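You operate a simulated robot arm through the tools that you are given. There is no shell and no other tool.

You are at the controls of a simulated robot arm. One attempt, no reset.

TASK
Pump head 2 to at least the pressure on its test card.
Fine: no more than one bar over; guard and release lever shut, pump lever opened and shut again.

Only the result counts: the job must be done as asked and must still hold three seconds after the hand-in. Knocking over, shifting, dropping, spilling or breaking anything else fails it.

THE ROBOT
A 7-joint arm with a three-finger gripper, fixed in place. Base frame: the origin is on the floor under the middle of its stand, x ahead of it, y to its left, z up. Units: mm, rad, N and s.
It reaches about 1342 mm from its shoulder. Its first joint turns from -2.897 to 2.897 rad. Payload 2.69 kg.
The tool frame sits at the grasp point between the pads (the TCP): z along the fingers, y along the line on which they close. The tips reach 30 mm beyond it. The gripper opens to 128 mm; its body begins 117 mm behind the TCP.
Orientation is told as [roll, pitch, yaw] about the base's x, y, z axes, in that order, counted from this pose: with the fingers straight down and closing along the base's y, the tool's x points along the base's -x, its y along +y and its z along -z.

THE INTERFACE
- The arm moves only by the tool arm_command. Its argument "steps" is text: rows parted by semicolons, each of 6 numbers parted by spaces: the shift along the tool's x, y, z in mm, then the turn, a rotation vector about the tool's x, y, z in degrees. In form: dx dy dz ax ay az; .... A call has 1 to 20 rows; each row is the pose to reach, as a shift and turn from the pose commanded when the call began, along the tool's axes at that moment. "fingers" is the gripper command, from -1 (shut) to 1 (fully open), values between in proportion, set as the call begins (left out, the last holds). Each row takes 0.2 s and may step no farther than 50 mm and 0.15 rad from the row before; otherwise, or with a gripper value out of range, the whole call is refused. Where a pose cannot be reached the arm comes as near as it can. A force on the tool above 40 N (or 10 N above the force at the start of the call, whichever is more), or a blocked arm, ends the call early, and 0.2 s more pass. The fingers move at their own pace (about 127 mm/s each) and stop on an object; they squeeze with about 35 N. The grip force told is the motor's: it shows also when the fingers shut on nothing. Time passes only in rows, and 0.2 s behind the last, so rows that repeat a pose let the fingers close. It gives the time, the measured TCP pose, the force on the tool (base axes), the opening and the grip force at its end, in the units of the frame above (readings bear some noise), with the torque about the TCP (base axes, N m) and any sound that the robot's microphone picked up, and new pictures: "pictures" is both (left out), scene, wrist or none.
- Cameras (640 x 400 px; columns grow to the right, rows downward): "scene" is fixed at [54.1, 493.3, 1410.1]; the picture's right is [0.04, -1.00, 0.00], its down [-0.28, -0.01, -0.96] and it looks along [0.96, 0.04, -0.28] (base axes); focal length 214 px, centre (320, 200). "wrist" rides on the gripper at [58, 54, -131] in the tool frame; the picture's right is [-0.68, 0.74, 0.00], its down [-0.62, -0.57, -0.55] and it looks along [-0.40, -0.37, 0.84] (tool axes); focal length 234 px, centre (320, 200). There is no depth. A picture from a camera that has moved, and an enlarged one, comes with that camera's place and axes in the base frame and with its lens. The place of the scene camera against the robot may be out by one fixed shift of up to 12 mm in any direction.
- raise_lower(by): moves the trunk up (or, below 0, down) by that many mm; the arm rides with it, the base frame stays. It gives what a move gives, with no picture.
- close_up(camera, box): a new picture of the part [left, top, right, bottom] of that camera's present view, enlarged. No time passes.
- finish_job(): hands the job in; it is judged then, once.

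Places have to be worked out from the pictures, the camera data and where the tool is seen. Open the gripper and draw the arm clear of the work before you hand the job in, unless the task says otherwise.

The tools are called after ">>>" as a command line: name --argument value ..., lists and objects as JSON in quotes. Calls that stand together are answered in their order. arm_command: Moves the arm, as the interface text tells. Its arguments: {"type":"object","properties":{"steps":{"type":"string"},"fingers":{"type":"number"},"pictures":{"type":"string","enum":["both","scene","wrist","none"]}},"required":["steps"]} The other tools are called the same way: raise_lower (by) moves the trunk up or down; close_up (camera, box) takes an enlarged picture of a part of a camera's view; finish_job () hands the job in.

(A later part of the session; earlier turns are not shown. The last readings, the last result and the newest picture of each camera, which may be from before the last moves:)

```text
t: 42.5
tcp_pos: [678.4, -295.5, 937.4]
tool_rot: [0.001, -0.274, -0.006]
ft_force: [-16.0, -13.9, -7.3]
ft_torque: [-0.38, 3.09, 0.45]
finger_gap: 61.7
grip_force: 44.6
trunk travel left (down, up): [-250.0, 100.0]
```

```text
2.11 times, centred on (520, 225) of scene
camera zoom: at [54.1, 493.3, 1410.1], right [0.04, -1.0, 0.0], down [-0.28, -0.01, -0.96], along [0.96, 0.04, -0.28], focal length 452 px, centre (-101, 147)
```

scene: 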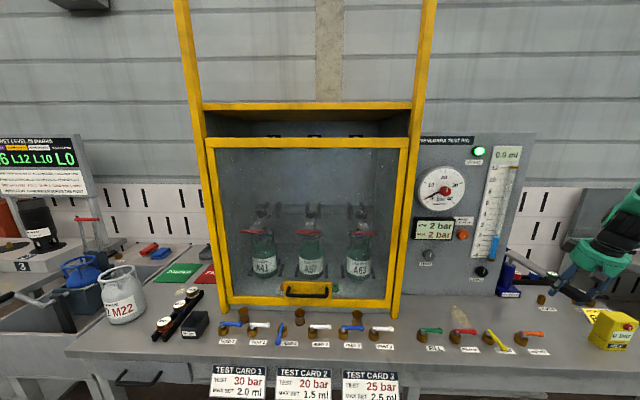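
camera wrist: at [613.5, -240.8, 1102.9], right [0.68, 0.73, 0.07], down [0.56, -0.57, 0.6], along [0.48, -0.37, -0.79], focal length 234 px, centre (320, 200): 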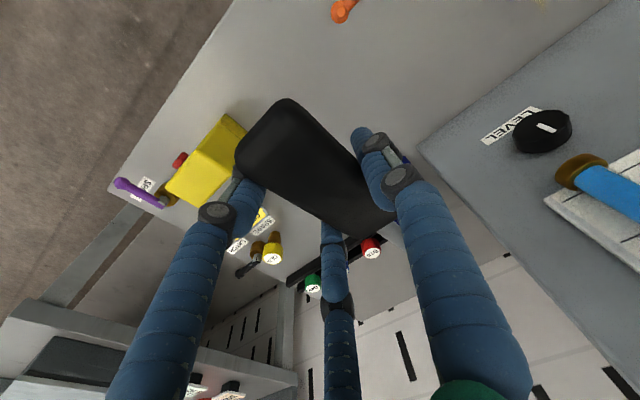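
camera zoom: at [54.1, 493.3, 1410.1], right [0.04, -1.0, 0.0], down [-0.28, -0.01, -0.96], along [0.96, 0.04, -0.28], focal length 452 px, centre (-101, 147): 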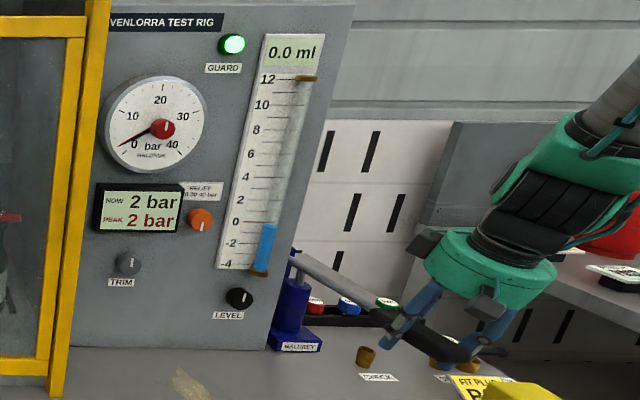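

The total is 2 bar after 15° and the handle is now about horizontal. I'll continue down another 15° toward the bottom of the stroke, with the force limit as protection.

>>> arm_command --steps "4.1 -1 9.8 0 -2.5 0; 6.5 -1 20 0 -5 0; 8.3 -1 30.4 0 -7.5 0; 9.8 -1 40.7 0 -10 0; 10.8 -1 51.2 0 -12.5 0; 11.3 -1 61.6 0 -15 0" --pictures "both"

>>> close_up --camera "scene" --box '[400, 130, 640, 320]'

```text
t: 43.9
tcp_pos: [684.1, -295.0, 877.8]
tool_rot: [0.003, -0.539, -0.007]
ft_force: [-26.6, 7.0, 11.4]
ft_torque: [-0.33, 0.19, 0.06]
finger_gap: 62.3
grip_force: 45.5
trunk travel left (down, up): [-250.0, 100.0]
camera wrist: at [567.5, -240.3, 960.6], right [0.58, 0.73, 0.35], down [0.24, -0.57, 0.79], along [0.77, -0.37, -0.51], focal length 234 px, centre (320, 200)
```

scene: 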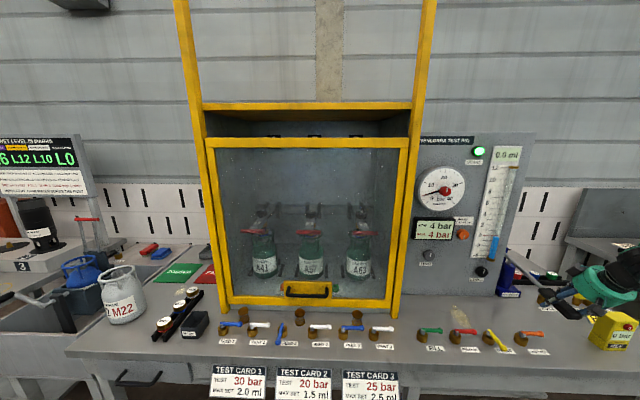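
wrist: 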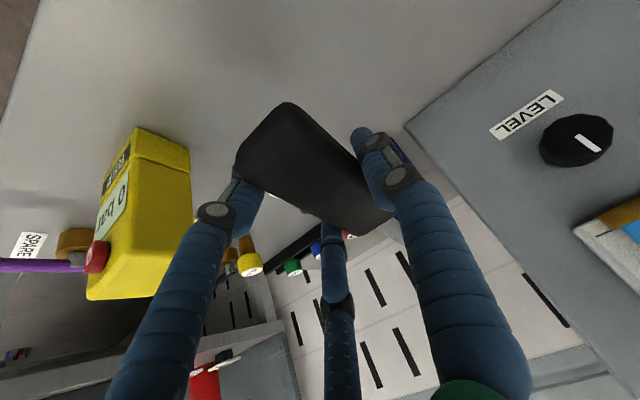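

```text
2.11 times, centred on (520, 225) of scene
camera zoom: at [54.1, 493.3, 1410.1], right [0.04, -1.0, 0.0], down [-0.28, -0.01, -0.96], along [0.96, 0.04, -0.28], focal length 452 px, centre (-101, 147)
```

zoom: 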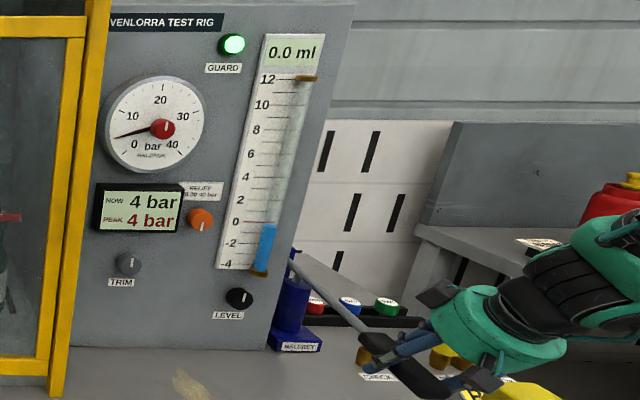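

It reads 4 bar after a 30° downstroke. Fitting the arc gives pivot ≈(912,928), R≈236. Now I'll make the upstroke along that arc and check that the pressure holds.

>>> arm_command --steps "-3.5 0.5 -23.2 0 5 0; -12.6 0.5 -41.7 0 10 0; -23.2 0.5 -59.3 0 15 0; -35.4 0.5 -75.9 0 20 0; -49 0.5 -91.4 0 25 0; -60.8 0.5 -102.9 0 29 0" --pictures "scene"

>>> close_up --camera "scene" --box '[400, 130, 640, 320]'

```text
t: 45.3
tcp_pos: [686.5, -294.5, 994.5]
tool_rot: [0.002, -0.03, -0.006]
ft_force: [25.2, 12.0, 3.6]
ft_torque: [0.08, -1.89, -0.47]
finger_gap: 62.5
grip_force: 45.0
trunk travel left (down, up): [-250.0, 100.0]
```

scene: 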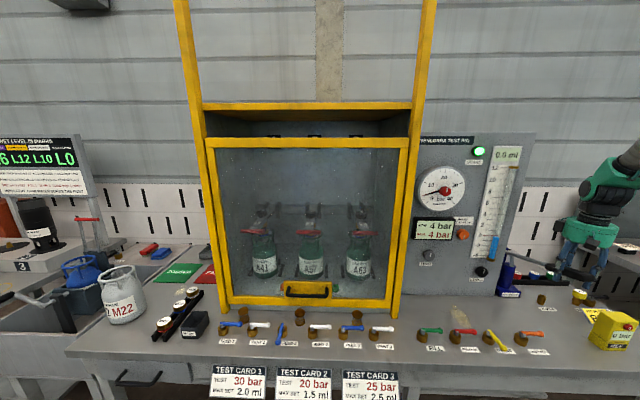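

```text
2.11 times, centred on (520, 225) of scene
camera zoom: at [54.1, 493.3, 1410.1], right [0.04, -1.0, 0.0], down [-0.28, -0.01, -0.96], along [0.96, 0.04, -0.28], focal length 452 px, centre (-101, 147)
```

zoom: 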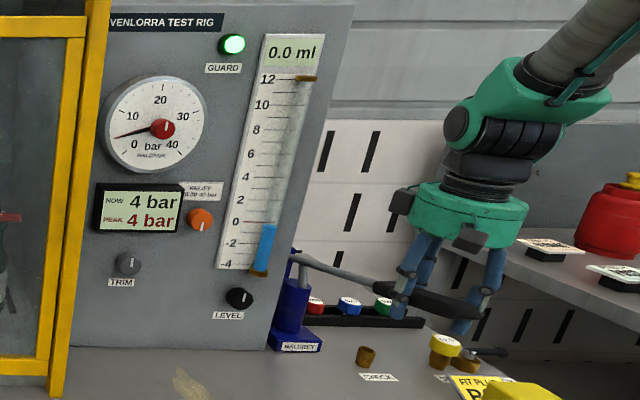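

The pressure held at 4 bar during the upstroke. Second downstroke now, along the slightly refined arc.

>>> arm_command --steps "1.6 1 19.2 0 -5 0; 6.1 1 39.3 0 -10 0; 8.9 1 59.6 0 -15 0; 9.8 1 80.1 0 -20 0; 9 1 100.5 0 -25 0; 7.1 1 116.8 0 -29 0" --pictures "scene"

>>> close_up --camera "scene" --box '[400, 130, 640, 320]'

```text
t: 46.7
tcp_pos: [682.3, -295.2, 879.0]
tool_rot: [0.002, -0.537, -0.006]
ft_force: [0.8, -15.2, -4.3]
ft_torque: [0.01, 2.34, -0.32]
finger_gap: 61.9
grip_force: 44.9
trunk travel left (down, up): [-250.0, 100.0]
```

scene: 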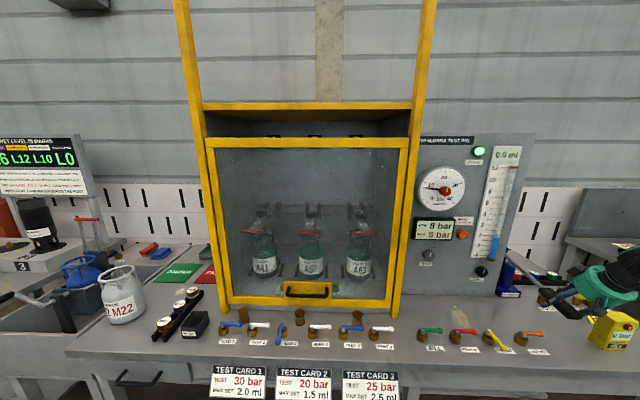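

```text
2.11 times, centred on (520, 225) of scene
camera zoom: at [54.1, 493.3, 1410.1], right [0.04, -1.0, 0.0], down [-0.28, -0.01, -0.96], along [0.96, 0.04, -0.28], focal length 452 px, centre (-101, 147)
```

zoom: 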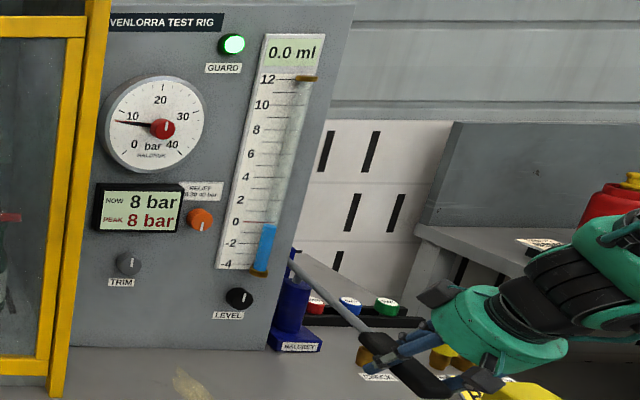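

It reads 8 bar after two strokes, so about 4 bar per stroke. Upstroke again.

>>> arm_command --steps "-6.2 -1 -19.7 0 5 0; -15.9 -1 -37.8 0 10 0; -27.2 -1 -54.9 0 15 0; -39.9 -1 -71 0 20 0; -53.9 -1 -85.9 0 25 0; -64.5 -1 -95.7 0 28.6 0" --pictures "none"

```text
t: 48.2
tcp_pos: [685.9, -295.2, 992.4]
tool_rot: [0.002, -0.04, -0.003]
ft_force: [-14.2, -4.1, 10.3]
ft_torque: [-0.8, -1.08, 0.14]
finger_gap: 61.9
grip_force: 44.8
trunk travel left (down, up): [-250.0, 100.0]
stopped in row 6: the force on the tool passed its limit at 42 N (the readings are from after the stop); the commanded pose is now the measured one
```

The upstroke ended just short of the top at the force limit, which is fine. Third downstroke now.

>>> arm_command --steps "4.2 0 19.4 0 -5 0; 8.7 0 39.4 0 -10 0; 11.5 0 59.7 0 -15 0; 12 0 80.2 0 -20 0; 10.6 0 100.6 0 -25 0; 8 0 116.9 0 -29 0" --pictures "scene"

>>> close_up --camera "scene" --box '[400, 130, 640, 320]'

```text
t: 49.7
tcp_pos: [683.5, -295.6, 877.0]
tool_rot: [0.001, -0.549, -0.004]
ft_force: [-31.9, 7.0, 33.1]
ft_torque: [0.46, -0.33, 0.35]
finger_gap: 62.4
grip_force: 44.9
trunk travel left (down, up): [-250.0, 100.0]
stopped in row 6: the force on the tool passed its limit at 55 N (the readings are from after the stop); the commanded pose is now the measured one
```

scene: 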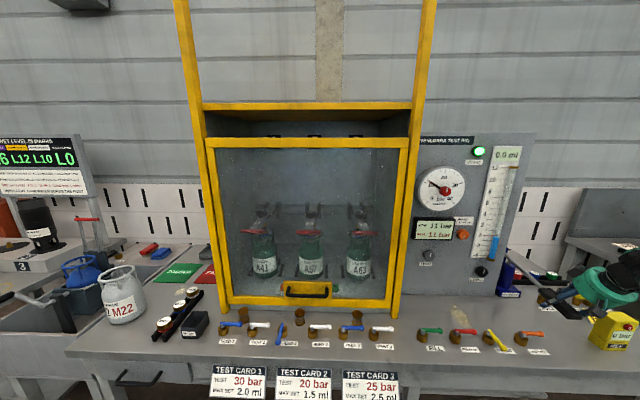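

```text
2.11 times, centred on (520, 225) of scene
camera zoom: at [54.1, 493.3, 1410.1], right [0.04, -1.0, 0.0], down [-0.28, -0.01, -0.96], along [0.96, 0.04, -0.28], focal length 452 px, centre (-101, 147)
```

zoom: 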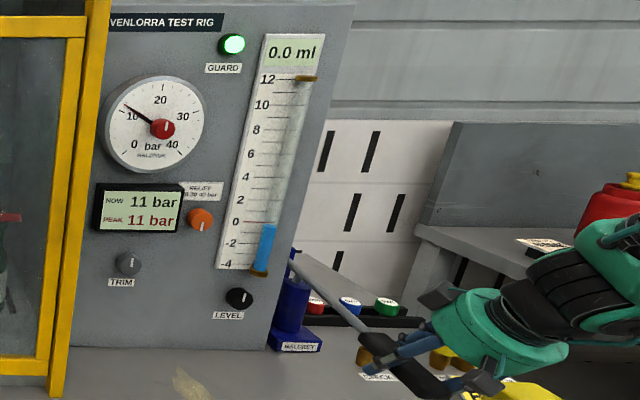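

It reads 11 bar after the third stroke, and the lower stop is at z≈877. Upstroke again, stopping a little short of the upper stop.

>>> arm_command --steps "-6.6 0 -22.4 0 5.5 0; -16.5 0 -40.3 0 10.5 0; -28 0 -57.3 0 15.5 0; -40.9 0 -73.2 0 20.5 0; -55.1 0 -88 0 25.5 0; -62 0 -94.4 0 28 0" --pictures "none"

```text
t: 50.9
tcp_pos: [681.3, -295.8, 975.4]
tool_rot: [0.003, -0.104, -0.004]
ft_force: [-18.1, 3.7, 13.1]
ft_torque: [-0.24, -1.71, 0.21]
finger_gap: 62.3
grip_force: 44.5
trunk travel left (down, up): [-250.0, 100.0]
stopped in row 6: the force on the tool passed its limit at 58 N (the readings are from after the stop); the commanded pose is now the measured one
```

This upstroke stopped early at z≈975. I'll look at the pictures to see how the grip and handle sit.

>>> arm_command --steps "0 0 0 0 0 0" --pictures "both"

>>> close_up --camera "scene" --box '[400, 130, 640, 320]'

>>> close_up --camera "wrist" --box '[160, 60, 480, 260]'

```text
t: 51.3
tcp_pos: [682.2, -295.2, 974.6]
tool_rot: [0.002, -0.106, -0.004]
ft_force: [-22.5, 2.1, 9.8]
ft_torque: [-0.26, -1.0, 0.2]
finger_gap: 62.3
grip_force: 45.3
trunk travel left (down, up): [-250.0, 100.0]
camera wrist: at [610.9, -240.9, 1099.4], right [0.68, 0.73, 0.07], down [0.55, -0.57, 0.61], along [0.49, -0.37, -0.79], focal length 234 px, centre (320, 200)
```

scene: 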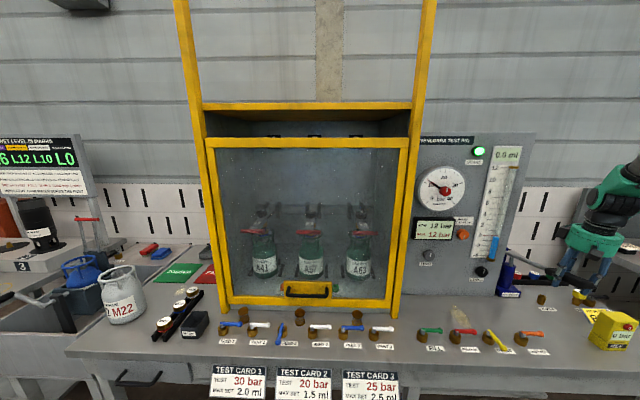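
wrist: 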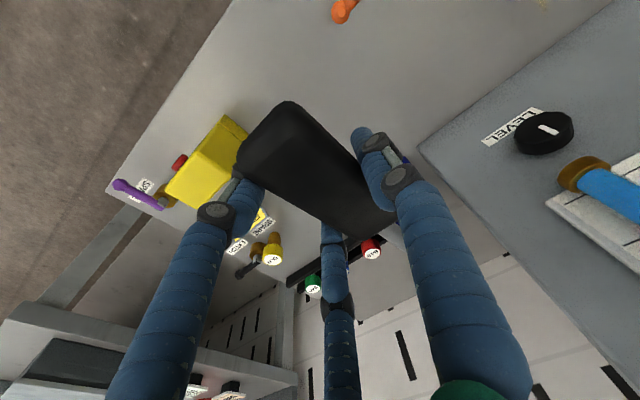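

```text
2.11 times, centred on (520, 225) of scene
camera zoom: at [54.1, 493.3, 1410.1], right [0.04, -1.0, 0.0], down [-0.28, -0.01, -0.96], along [0.96, 0.04, -0.28], focal length 452 px, centre (-101, 147)
```

zoom: 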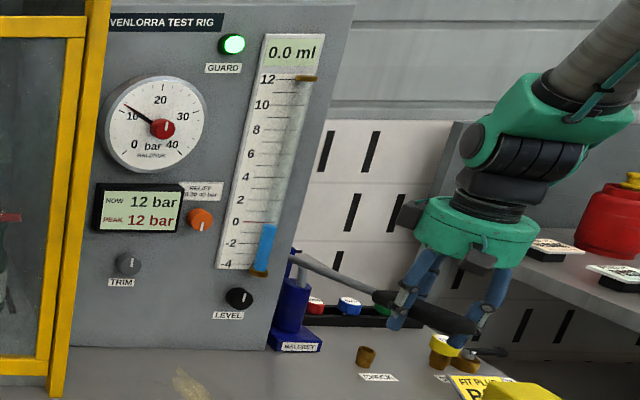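

```text
2.00 times, centred on (320, 160) of wrist
camera zoom: at [610.9, -240.9, 1099.4], right [0.68, 0.73, 0.07], down [0.55, -0.57, 0.61], along [0.49, -0.37, -0.79], focal length 468 px, centre (320, 280)
```

zoom: 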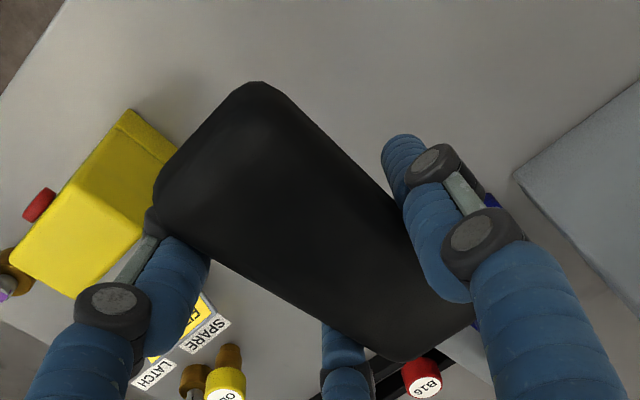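

Pressure is now 12 bar and the grip is fine; the stop came from a small arc error, so I've refined the arc (center ≈(911.5,930), R 235). I'll finish the upstroke gently.

>>> arm_command --steps "-1.2 0 -7.9 0 2 0; -4.9 0 -16.6 0 4.2 0" --pictures "none"

```text
t: 51.9
tcp_pos: [685.6, -295.4, 994.0]
tool_rot: [0.001, -0.033, -0.003]
ft_force: [-20.8, 6.5, 12.3]
ft_torque: [-0.39, -1.45, -0.19]
finger_gap: 62.0
grip_force: 44.9
trunk travel left (down, up): [-250.0, 100.0]
```

Near the top now. Fourth downstroke along the refined arc; I expect about 16 bar.

>>> arm_command --steps "6 0 21.4 0 -5.5 0; 9.4 0 41.6 0 -10.5 0; 11 0 62.1 0 -15.5 0; 10.7 0 82.6 0 -20.5 0; 8.7 0 103 0 -25.5 0; 7.2 0 112.2 0 -27.8 0" --pictures "scene"

>>> close_up --camera "scene" --box '[400, 130, 640, 320]'

```text
t: 53.3
tcp_pos: [682.8, -295.2, 879.4]
tool_rot: [0.002, -0.519, -0.005]
ft_force: [-10.3, -5.1, -5.8]
ft_torque: [-0.28, 2.21, -0.06]
finger_gap: 62.1
grip_force: 44.8
trunk travel left (down, up): [-250.0, 100.0]
```

scene: 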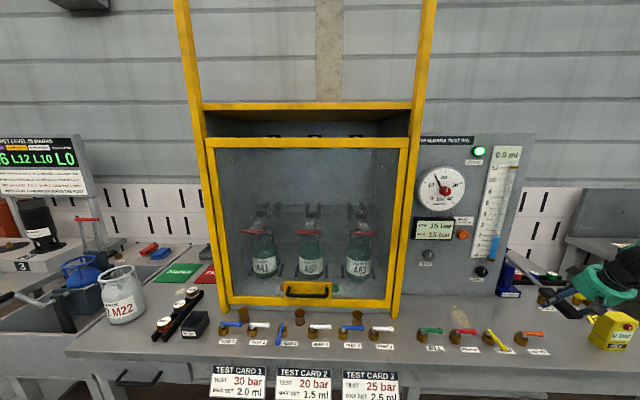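

```text
2.11 times, centred on (520, 225) of scene
camera zoom: at [54.1, 493.3, 1410.1], right [0.04, -1.0, 0.0], down [-0.28, -0.01, -0.96], along [0.96, 0.04, -0.28], focal length 452 px, centre (-101, 147)
```

zoom: 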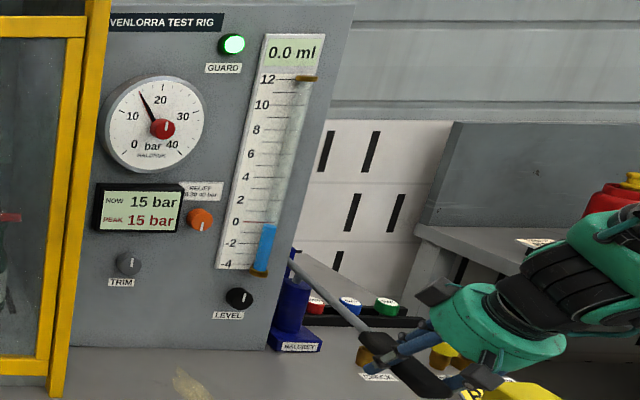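

It reads 15 bar. Next upstroke.

>>> arm_command --steps "-8.1 0 -20 0 5.3 0; -16.8 0 -38.5 0 10.3 0; -27.2 0 -56.2 0 15.3 0; -38.9 0 -73 0 20.3 0; -52.2 0 -88.7 0 25.3 0; -59.5 0 -96 0 27.8 0" --pictures "none"

>>> close_up --camera "scene" --box '[400, 150, 500, 250]'

```text
t: 53.8
tcp_pos: [678.2, -295.3, 901.6]
tool_rot: [0.003, -0.423, -0.006]
ft_force: [-14.4, 2.6, 10.3]
ft_torque: [-0.19, -1.8, 0.11]
finger_gap: 62.0
grip_force: 45.1
trunk travel left (down, up): [-250.0, 100.0]
stopped in row 2: the force on the tool passed its limit at 50 N (the readings are from after the stop); the commanded pose is now the measured one
```

```text
4.00 times, centred on (450, 200) of scene
camera zoom: at [54.1, 493.3, 1410.1], right [0.04, -1.0, 0.0], down [-0.28, -0.01, -0.96], along [0.96, 0.04, -0.28], focal length 858 px, centre (-200, 200)
```

zoom: 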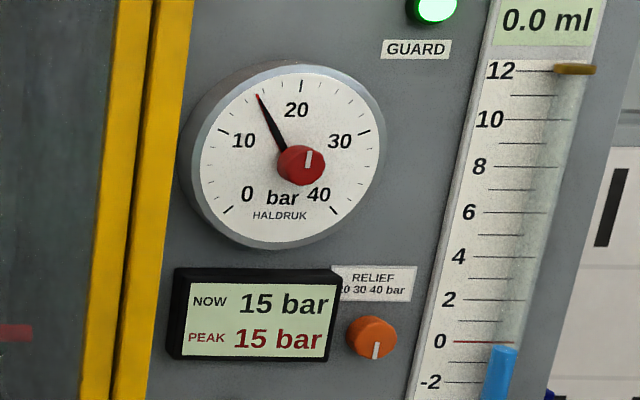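

It stopped early again on the reversal, probably from moving too fast against the lever's drag. I'll continue upward at a slower pace.

>>> arm_command --steps "-3.9 0 -11.4 0 2.5 0; -8.4 0 -22.9 0 5.5 0; -13.5 0 -34 0 8.5 0; -19.3 0 -44.9 0 11.5 0; -25.6 0 -55.5 0 14.5 0; -32.4 0 -65.7 0 17.5 0; -39.8 0 -75.6 0 20.5 0; -43.6 0 -80.4 0 22 0" --pictures "scene"

>>> close_up --camera "scene" --box '[400, 130, 640, 320]'

```text
t: 55.6
tcp_pos: [686.5, -295.5, 995.9]
tool_rot: [0.004, -0.038, -0.003]
ft_force: [-12.2, 0.6, 11.7]
ft_torque: [-0.54, -1.74, 0.03]
finger_gap: 62.1
grip_force: 45.0
trunk travel left (down, up): [-250.0, 100.0]
```

scene: 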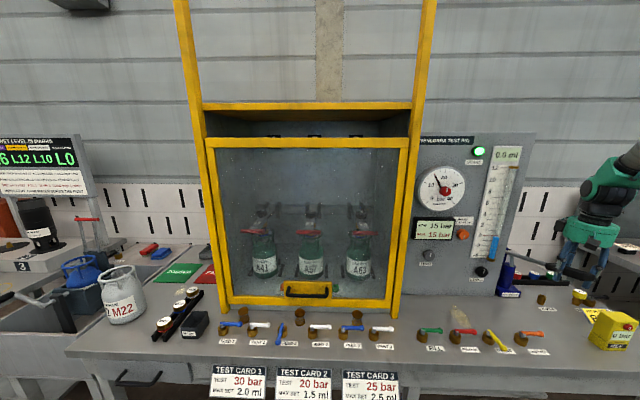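

```text
2.11 times, centred on (520, 225) of scene
camera zoom: at [54.1, 493.3, 1410.1], right [0.04, -1.0, 0.0], down [-0.28, -0.01, -0.96], along [0.96, 0.04, -0.28], focal length 452 px, centre (-101, 147)
```

zoom: 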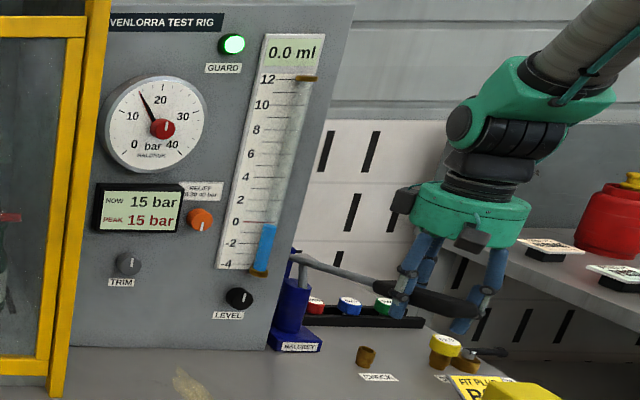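

Back at the top with 15 bar holding. Fifth downstroke, a little slower; I expect about 18.5–19 bar.

>>> arm_command --steps "4.4 0 13.7 0 -3.5 0; 7.8 0 29.8 0 -7.5 0; 10.2 0 46.1 0 -11.5 0; 11.4 0 62.4 0 -15.5 0; 11.4 0 78.8 0 -19.5 0; 10.3 0 95.2 0 -23.5 0; 8.7 0 107.4 0 -26.5 0; 8 0 111.5 0 -27.5 0" --pictures "none"

>>> close_up --camera "scene" --box '[400, 150, 500, 250]'

```text
t: 57.4
tcp_pos: [682.5, -294.4, 880.0]
tool_rot: [0.006, -0.516, -0.006]
ft_force: [-18.4, -1.4, -8.1]
ft_torque: [-0.33, 2.58, -0.07]
finger_gap: 62.2
grip_force: 44.5
trunk travel left (down, up): [-250.0, 100.0]
```

```text
4.00 times, centred on (450, 200) of scene
camera zoom: at [54.1, 493.3, 1410.1], right [0.04, -1.0, 0.0], down [-0.28, -0.01, -0.96], along [0.96, 0.04, -0.28], focal length 858 px, centre (-200, 200)
```

zoom: 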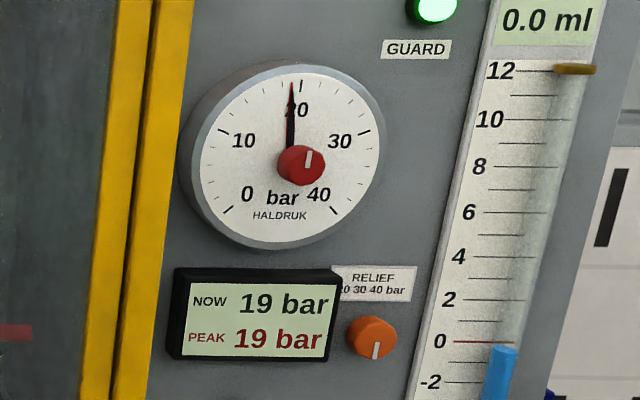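

It reads 19 bar. I'll zoom right in on the dial to estimate the fraction before the final partial stroke.

>>> close_up --camera "scene" --box '[415, 160, 471, 216]'

```text
7.14 times, centred on (443, 188) of scene
camera zoom: at [54.1, 493.3, 1410.1], right [0.04, -1.0, 0.0], down [-0.28, -0.01, -0.96], along [0.96, 0.04, -0.28], focal length 1532 px, centre (-559, 286)
```

zoom: 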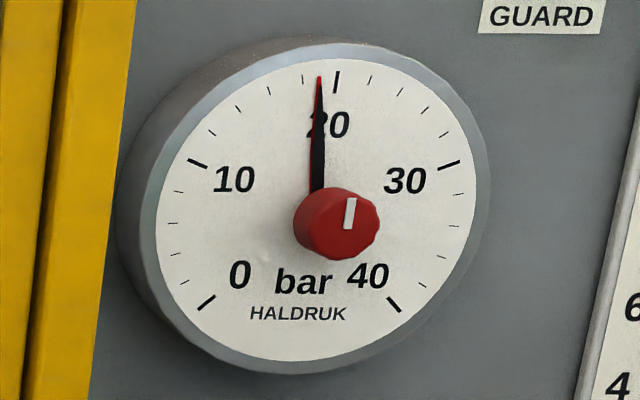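

The dial agrees with roughly 19 bar. I'll do a slow partial upstroke, to leave about 20° of lever for the final fine pumping.

>>> arm_command --steps "-3.7 0 -9.5 0 2.5 0; -8.3 0 -21 0 5.5 0; -13.4 0 -32.2 0 8.5 0; -19.1 0 -43 0 11.5 0; -25.4 0 -53.6 0 14.5 0; -32.3 0 -63.8 0 17.5 0; -39.6 0 -73.7 0 20.5 0" --pictures "none"

>>> close_up --camera "scene" --box '[400, 150, 500, 250]'

```text
t: 58.1
tcp_pos: [679.9, -294.4, 908.8]
tool_rot: [0.005, -0.405, -0.007]
ft_force: [-15.5, 5.4, 11.7]
ft_torque: [-0.44, -2.28, 0.02]
finger_gap: 62.3
grip_force: 45.7
trunk travel left (down, up): [-250.0, 100.0]
stopped in row 3: the force on the tool passed its limit at 46 N (the readings are from after the stop); the commanded pose is now the measured one
```

```text
4.00 times, centred on (450, 200) of scene
camera zoom: at [54.1, 493.3, 1410.1], right [0.04, -1.0, 0.0], down [-0.28, -0.01, -0.96], along [0.96, 0.04, -0.28], focal length 858 px, centre (-200, 200)
```

zoom: 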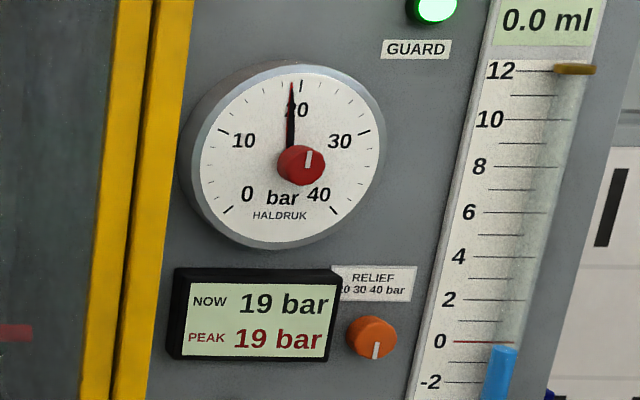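

It tripped on the reversal again; pressure is still 19. I'll continue the slow upstroke.

>>> arm_command --steps "-2.3 0 -10.9 0 2.5 0; -6.4 0 -22.4 0 5.5 0; -11.3 0 -33.7 0 8.5 0; -17.2 0 -44.6 0 11.5 0; -23.4 0 -55.2 0 14.5 0; -28 0 -62.1 0 16.5 0" --pictures "none"

>>> close_up --camera "scene" --box '[400, 150, 500, 250]'

```text
t: 59.5
tcp_pos: [681.6, -294.6, 976.2]
tool_rot: [0.005, -0.12, -0.005]
ft_force: [13.7, 12.4, 6.4]
ft_torque: [-0.16, -1.89, -0.21]
finger_gap: 62.4
grip_force: 45.2
trunk travel left (down, up): [-250.0, 100.0]
```

```text
4.00 times, centred on (450, 200) of scene
camera zoom: at [54.1, 493.3, 1410.1], right [0.04, -1.0, 0.0], down [-0.28, -0.01, -0.96], along [0.96, 0.04, -0.28], focal length 858 px, centre (-200, 200)
```

zoom: 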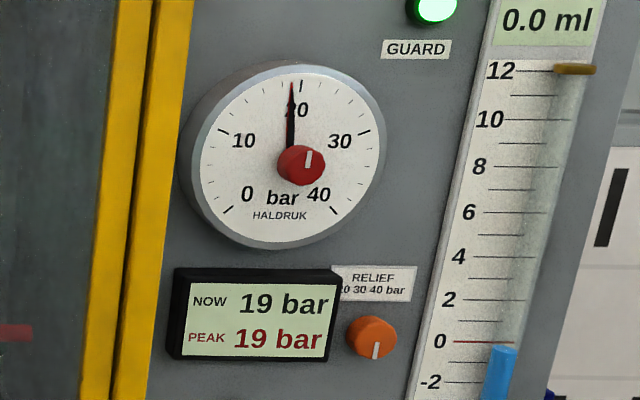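

The lever is at about 11.5° with 19 bar held. Now I'll pump down in small increments: 4° first, then read the display and dial.

>>> arm_command --steps "1.9 0 7.9 0 -2 0; 4.1 0 15.8 0 -4 0" --pictures "none"

>>> close_up --camera "scene" --box '[400, 150, 500, 250]'

>>> close_up --camera "scene" --box '[415, 160, 471, 216]'

```text
t: 60.1
tcp_pos: [679.9, -294.0, 959.6]
tool_rot: [0.005, -0.187, -0.006]
ft_force: [14.3, 3.6, -1.7]
ft_torque: [-0.08, 0.83, -0.73]
finger_gap: 62.3
grip_force: 45.3
trunk travel left (down, up): [-250.0, 100.0]
```

```text
4.00 times, centred on (450, 200) of scene
camera zoom: at [54.1, 493.3, 1410.1], right [0.04, -1.0, 0.0], down [-0.28, -0.01, -0.96], along [0.96, 0.04, -0.28], focal length 858 px, centre (-200, 200)
```

zoom: 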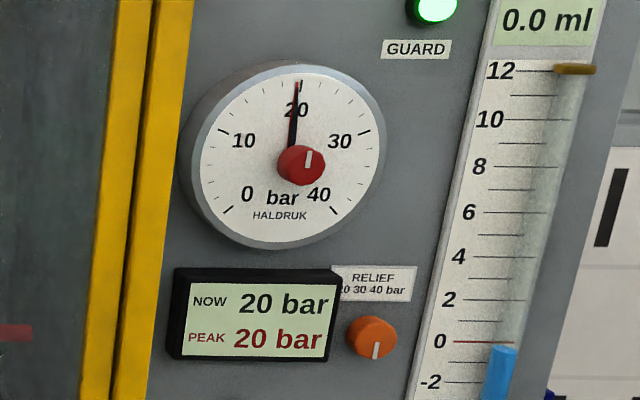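

```text
7.14 times, centred on (443, 188) of scene
camera zoom: at [54.1, 493.3, 1410.1], right [0.04, -1.0, 0.0], down [-0.28, -0.01, -0.96], along [0.96, 0.04, -0.28], focal length 1532 px, centre (-559, 286)
```

zoom: 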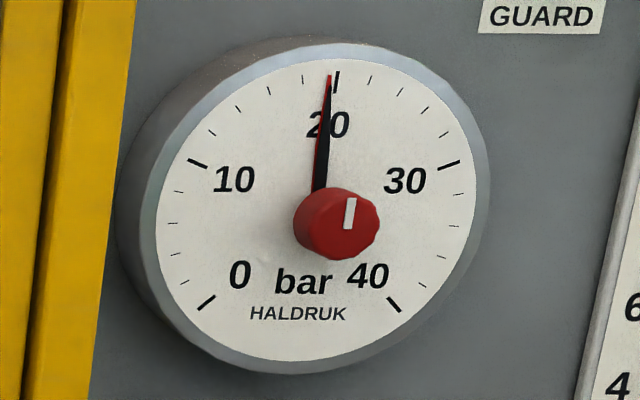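

The display flipped to 20, and the needle at just under the 20 tick suggests about 19.5–19.6, so the readout rounds. I need roughly 0.8–0.9 more; I'll add 3° and re-read.

>>> arm_command --steps "2.4 0 7.9 0 -2 0; 3.6 0 11.9 0 -3 0" --pictures "none"

>>> close_up --camera "scene" --box '[400, 150, 500, 250]'

>>> close_up --camera "scene" --box '[415, 160, 471, 216]'

```text
t: 60.7
tcp_pos: [678.0, -295.6, 947.5]
tool_rot: [0.006, -0.239, -0.007]
ft_force: [9.5, 1.0, -5.3]
ft_torque: [-0.02, 1.99, -1.09]
finger_gap: 62.2
grip_force: 44.4
trunk travel left (down, up): [-250.0, 100.0]
```

```text
4.00 times, centred on (450, 200) of scene
camera zoom: at [54.1, 493.3, 1410.1], right [0.04, -1.0, 0.0], down [-0.28, -0.01, -0.96], along [0.96, 0.04, -0.28], focal length 858 px, centre (-200, 200)
```

zoom: 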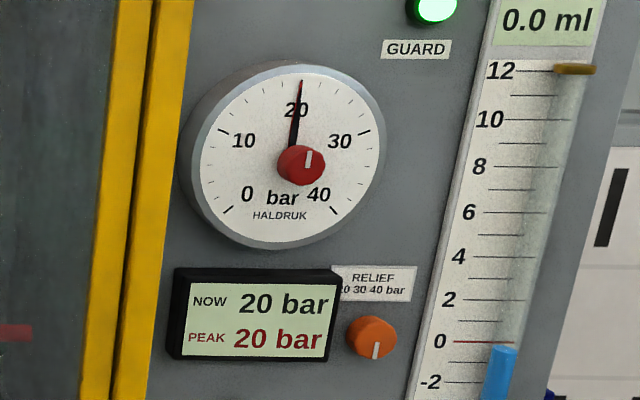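

```text
7.14 times, centred on (443, 188) of scene
camera zoom: at [54.1, 493.3, 1410.1], right [0.04, -1.0, 0.0], down [-0.28, -0.01, -0.96], along [0.96, 0.04, -0.28], focal length 1532 px, centre (-559, 286)
```

zoom: 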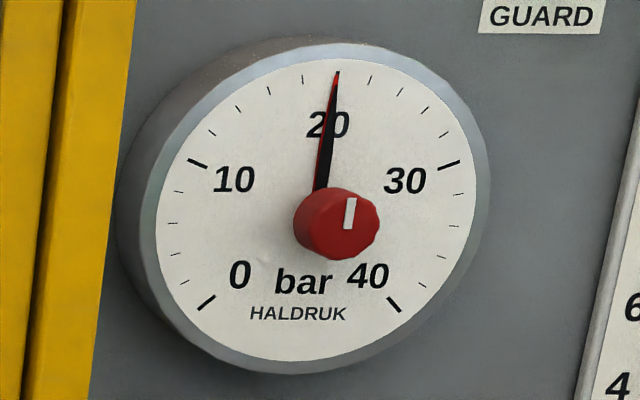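

The needle is now right on the 20 tick (≈20.0). I'll add another 3.5° (about +0.45 bar) to sit mid-window.

>>> arm_command --steps "2.5 0 7.8 0 -2 0; 4.1 0 13.7 0 -3.5 0" --pictures "none"

>>> close_up --camera "scene" --box '[400, 150, 500, 250]'

>>> close_up --camera "scene" --box '[415, 160, 471, 216]'

```text
t: 61.3
tcp_pos: [678.3, -294.7, 932.7]
tool_rot: [0.006, -0.299, -0.005]
ft_force: [10.3, -2.3, -7.1]
ft_torque: [0.15, 2.66, -1.03]
finger_gap: 62.0
grip_force: 44.8
trunk travel left (down, up): [-250.0, 100.0]
```

```text
4.00 times, centred on (450, 200) of scene
camera zoom: at [54.1, 493.3, 1410.1], right [0.04, -1.0, 0.0], down [-0.28, -0.01, -0.96], along [0.96, 0.04, -0.28], focal length 858 px, centre (-200, 200)
```

zoom: 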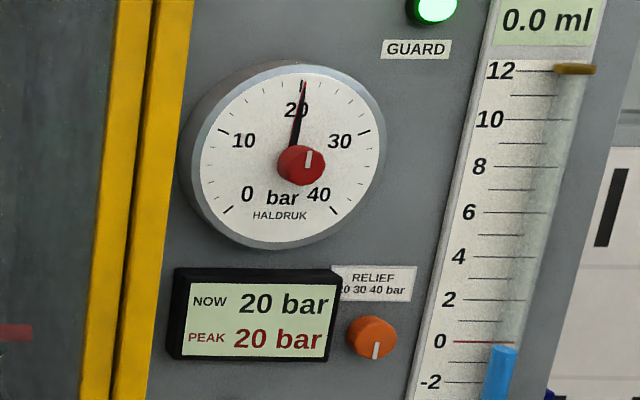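

```text
7.14 times, centred on (443, 188) of scene
camera zoom: at [54.1, 493.3, 1410.1], right [0.04, -1.0, 0.0], down [-0.28, -0.01, -0.96], along [0.96, 0.04, -0.28], focal length 1532 px, centre (-559, 286)
```

zoom: 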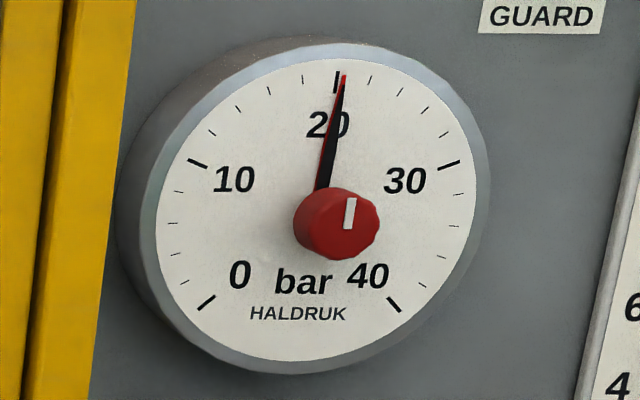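

The needle is about 0.4 above the 20 tick and the display reads 20, so pressure ≈20.4 bar. Before letting go I'll raise the lever gently back to its original rest position, where it stood by itself, so that releasing doesn't pump further.

>>> arm_command --steps "-1.1 0 -3.9 0 1 0; -4 0 -11.6 0 3 0; -7.9 0 -21.1 0 5.5 0; -12.3 0 -30.4 0 8 0; -17 0 -39.6 0 10.5 0; -22.1 0 -48.4 0 13 0; -26.4 0 -55.4 0 15 0; -29.1 0 -59.5 0 16.2 0" --pictures "scene"

>>> close_up --camera "scene" --box '[415, 160, 471, 216]'

>>> close_up --camera "scene" --box '[400, 130, 640, 320]'

```text
t: 63.1
tcp_pos: [686.2, -295.5, 1000.7]
tool_rot: [0.005, -0.017, -0.002]
ft_force: [-7.1, 10.2, 10.2]
ft_torque: [-0.24, -1.59, 0.27]
finger_gap: 62.1
grip_force: 45.0
trunk travel left (down, up): [-250.0, 100.0]
```

scene: 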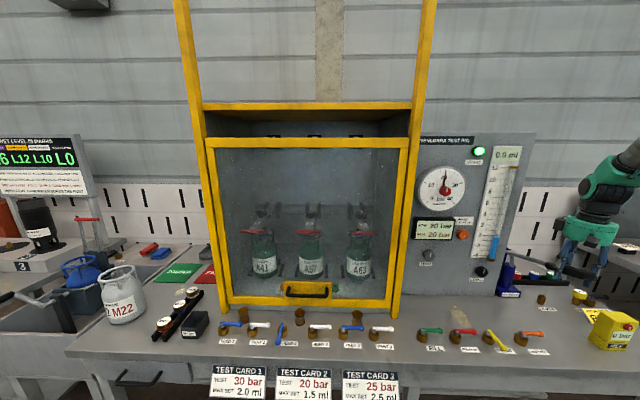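

```text
7.14 times, centred on (443, 188) of scene
camera zoom: at [54.1, 493.3, 1410.1], right [0.04, -1.0, 0.0], down [-0.28, -0.01, -0.96], along [0.96, 0.04, -0.28], focal length 1532 px, centre (-559, 286)
```

zoom: 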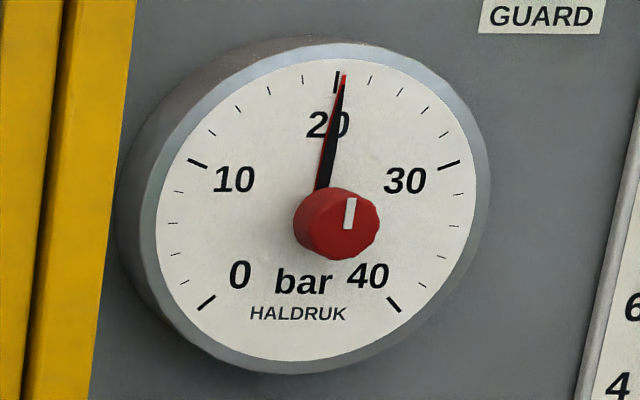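

```text
2.11 times, centred on (520, 225) of scene
camera zoom: at [54.1, 493.3, 1410.1], right [0.04, -1.0, 0.0], down [-0.28, -0.01, -0.96], along [0.96, 0.04, -0.28], focal length 452 px, centre (-101, 147)
```

zoom: 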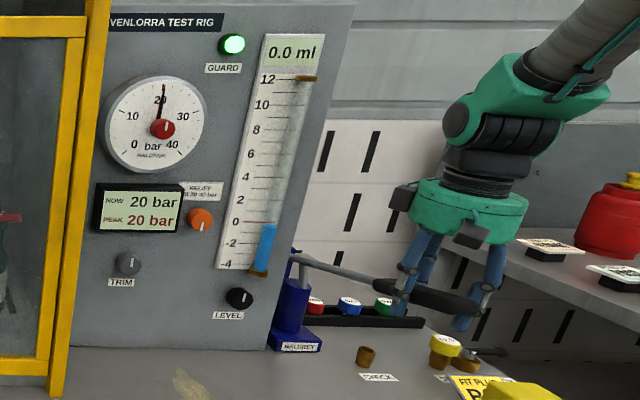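

The pressure is steady at about 20.4 bar with the lever back at rest. I'll open the gripper now and check that the lever stays put.

>>> arm_command --steps "0 0 0 0 0 0; 0 0 0 0 0 0; 0 0 0 0 0 0" --fingers 1 --pictures "scene"

>>> close_up --camera "scene" --box '[415, 160, 471, 216]'

>>> close_up --camera "scene" --box '[400, 130, 640, 320]'

>>> close_up --camera "wrist" --box '[160, 60, 480, 260]'

```text
t: 63.9
tcp_pos: [687.5, -296.7, 998.4]
tool_rot: [0.005, -0.018, -0.004]
ft_force: [0.0, 0.3, 0.6]
ft_torque: [0.01, 0.02, 0.01]
finger_gap: 127.9
grip_force: 0.0
trunk travel left (down, up): [-250.0, 100.0]
```

scene: 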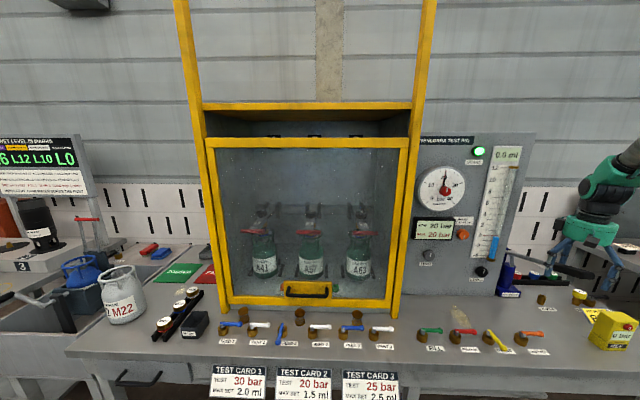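

```text
7.14 times, centred on (443, 188) of scene
camera zoom: at [54.1, 493.3, 1410.1], right [0.04, -1.0, 0.0], down [-0.28, -0.01, -0.96], along [0.96, 0.04, -0.28], focal length 1532 px, centre (-559, 286)
```

zoom: 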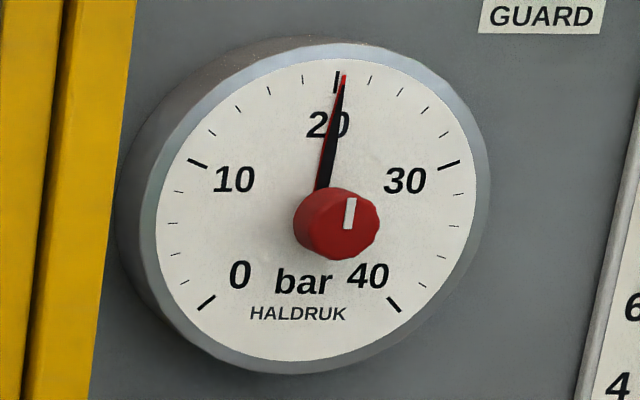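

```text
2.11 times, centred on (520, 225) of scene
camera zoom: at [54.1, 493.3, 1410.1], right [0.04, -1.0, 0.0], down [-0.28, -0.01, -0.96], along [0.96, 0.04, -0.28], focal length 452 px, centre (-101, 147)
```

zoom: 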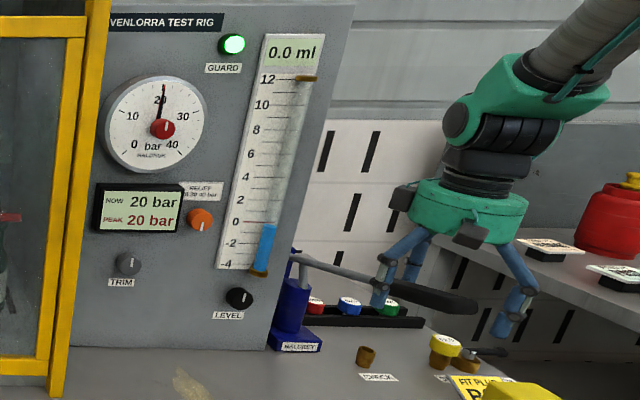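

```text
2.00 times, centred on (320, 160) of wrist
camera zoom: at [627.6, -242.3, 1128.5], right [0.68, 0.73, 0.02], down [0.6, -0.57, 0.56], along [0.42, -0.37, -0.83], focal length 468 px, centre (320, 280)
```

zoom: 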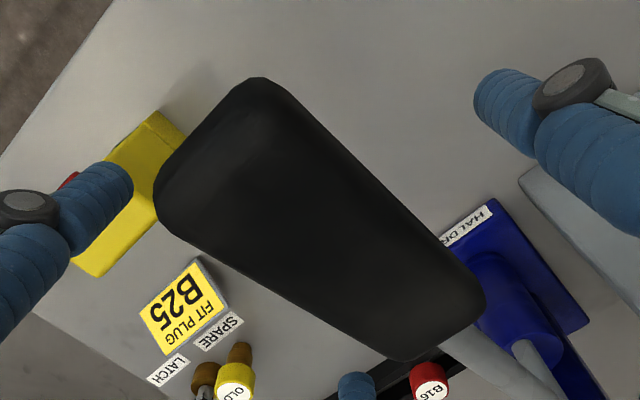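

The lever and pressure both stay put (≈20.4 bar). I'll lift straight up off the handle and move over toward the PUMP valve.

>>> arm_command --steps "0 0 -30 0 0 0; 0 0 -65 0 0 0; 0 0 -105 0 0 0; 15 38 -105 0 0.2 0; 31 75 -105 0 0.4 0; 46 113 -105 0 0.6 0; 61 151 -100 0 0.8 0; 77 189 -92 0 1 0; 92 226 -82 0 1 0; 107 264 -72 0 1 0; 122.5 301.7 -62 0 1 0" --pictures "both"

>>> close_up --camera "scene" --box '[400, 150, 500, 250]'

>>> close_up --camera "wrist" --box '[240, 60, 480, 210]'

```text
t: 66.3
tcp_pos: [562.7, 7.8, 1059.1]
tool_rot: [0.005, 0.0, -0.004]
ft_force: [-0.3, -0.1, -0.2]
ft_torque: [-0.02, -0.01, 0.01]
finger_gap: 127.9
grip_force: 0.0
trunk travel left (down, up): [-250.0, 100.0]
camera wrist: at [504.8, 62.4, 1189.9], right [0.68, 0.73, 0.0], down [0.61, -0.57, 0.55], along [0.4, -0.37, -0.84], focal length 234 px, centre (320, 200)
```

scene: 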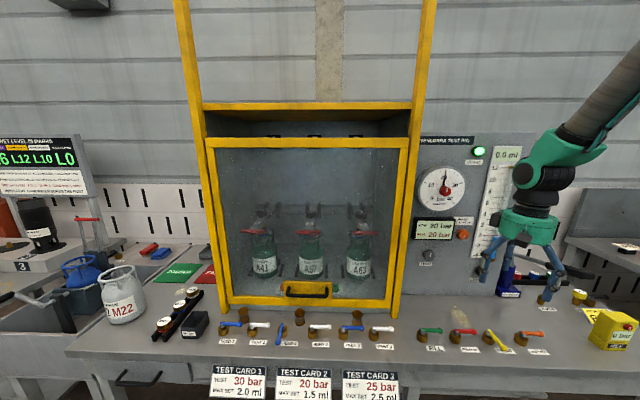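
wrist: 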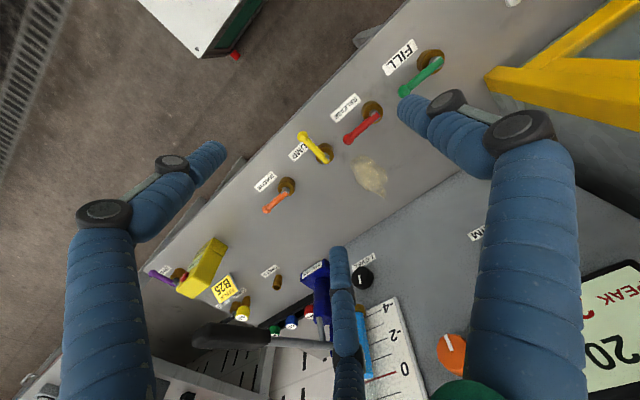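

```text
4.00 times, centred on (450, 200) of scene
camera zoom: at [54.1, 493.3, 1410.1], right [0.04, -1.0, 0.0], down [-0.28, -0.01, -0.96], along [0.96, 0.04, -0.28], focal length 858 px, centre (-200, 200)
```

zoom: 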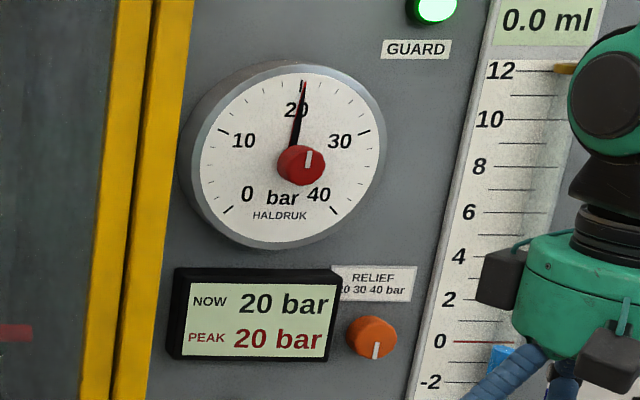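

```text
2.67 times, centred on (360, 135) of wrist
camera zoom: at [504.8, 62.4, 1189.9], right [0.68, 0.73, 0.0], down [0.61, -0.57, 0.55], along [0.4, -0.37, -0.84], focal length 624 px, centre (213, 373)
```

zoom: 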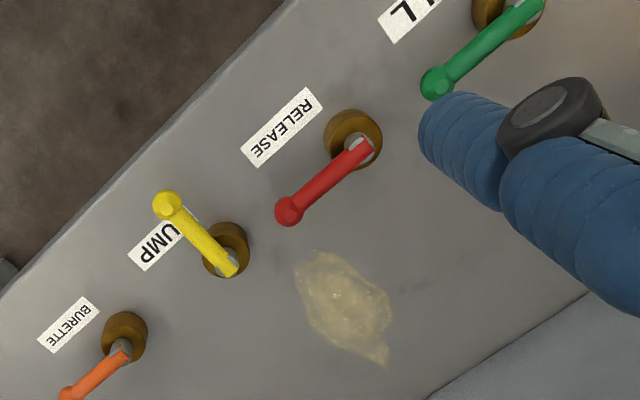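

The pressure remains at 20 bar on the readout. PUMP ball ≈(577,-43), hinge ≈(633,-40). I'll close the fingers and lower to the +y side of the PUMP ball.

>>> arm_command --steps "-3 0 40 0 0 0; -3 0 80 0 0 0; -3 0 120 0 0 0; -3 0 160 0 0 0; -3 0 200 0 0 0; -3 0 225 0 0 0; -3 0 244 0 0 0; -3 0 244 0 0 0" --fingers -1 --pictures "both"

>>> close_up --camera "scene" --box '[420, 240, 600, 370]'

```text
t: 68.1
tcp_pos: [569.3, 8.9, 814.5]
tool_rot: [0.006, -0.001, -0.004]
ft_force: [0.2, 0.1, 0.2]
ft_torque: [0.01, 0.04, -0.03]
finger_gap: 2.2
grip_force: 31.6
trunk travel left (down, up): [-250.0, 100.0]
camera wrist: at [511.4, 61.7, 945.6], right [0.68, 0.73, 0.0], down [0.61, -0.57, 0.55], along [0.4, -0.37, -0.84], focal length 234 px, centre (320, 200)
```

scene: 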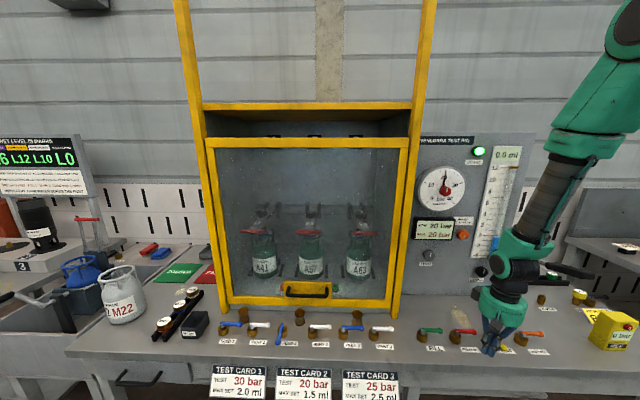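
wrist: 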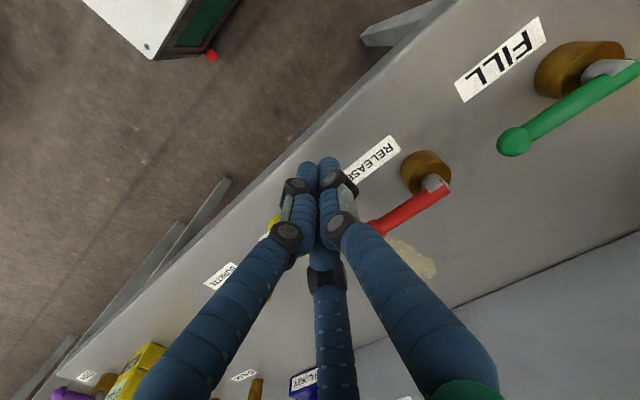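

```text
3.08 times, centred on (510, 305) of scene
camera zoom: at [54.1, 493.3, 1410.1], right [0.04, -1.0, 0.0], down [-0.28, -0.01, -0.96], along [0.96, 0.04, -0.28], focal length 660 px, centre (-265, -123)
```

zoom: 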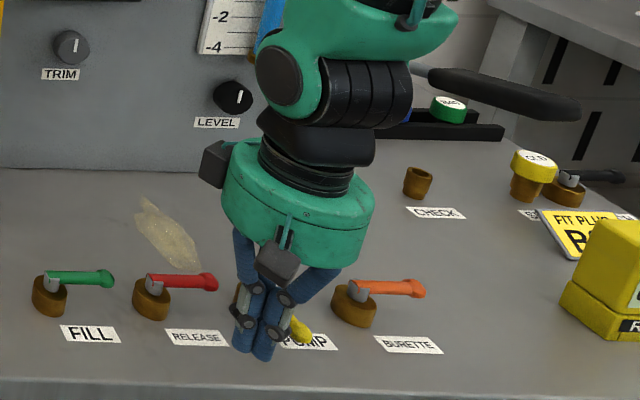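

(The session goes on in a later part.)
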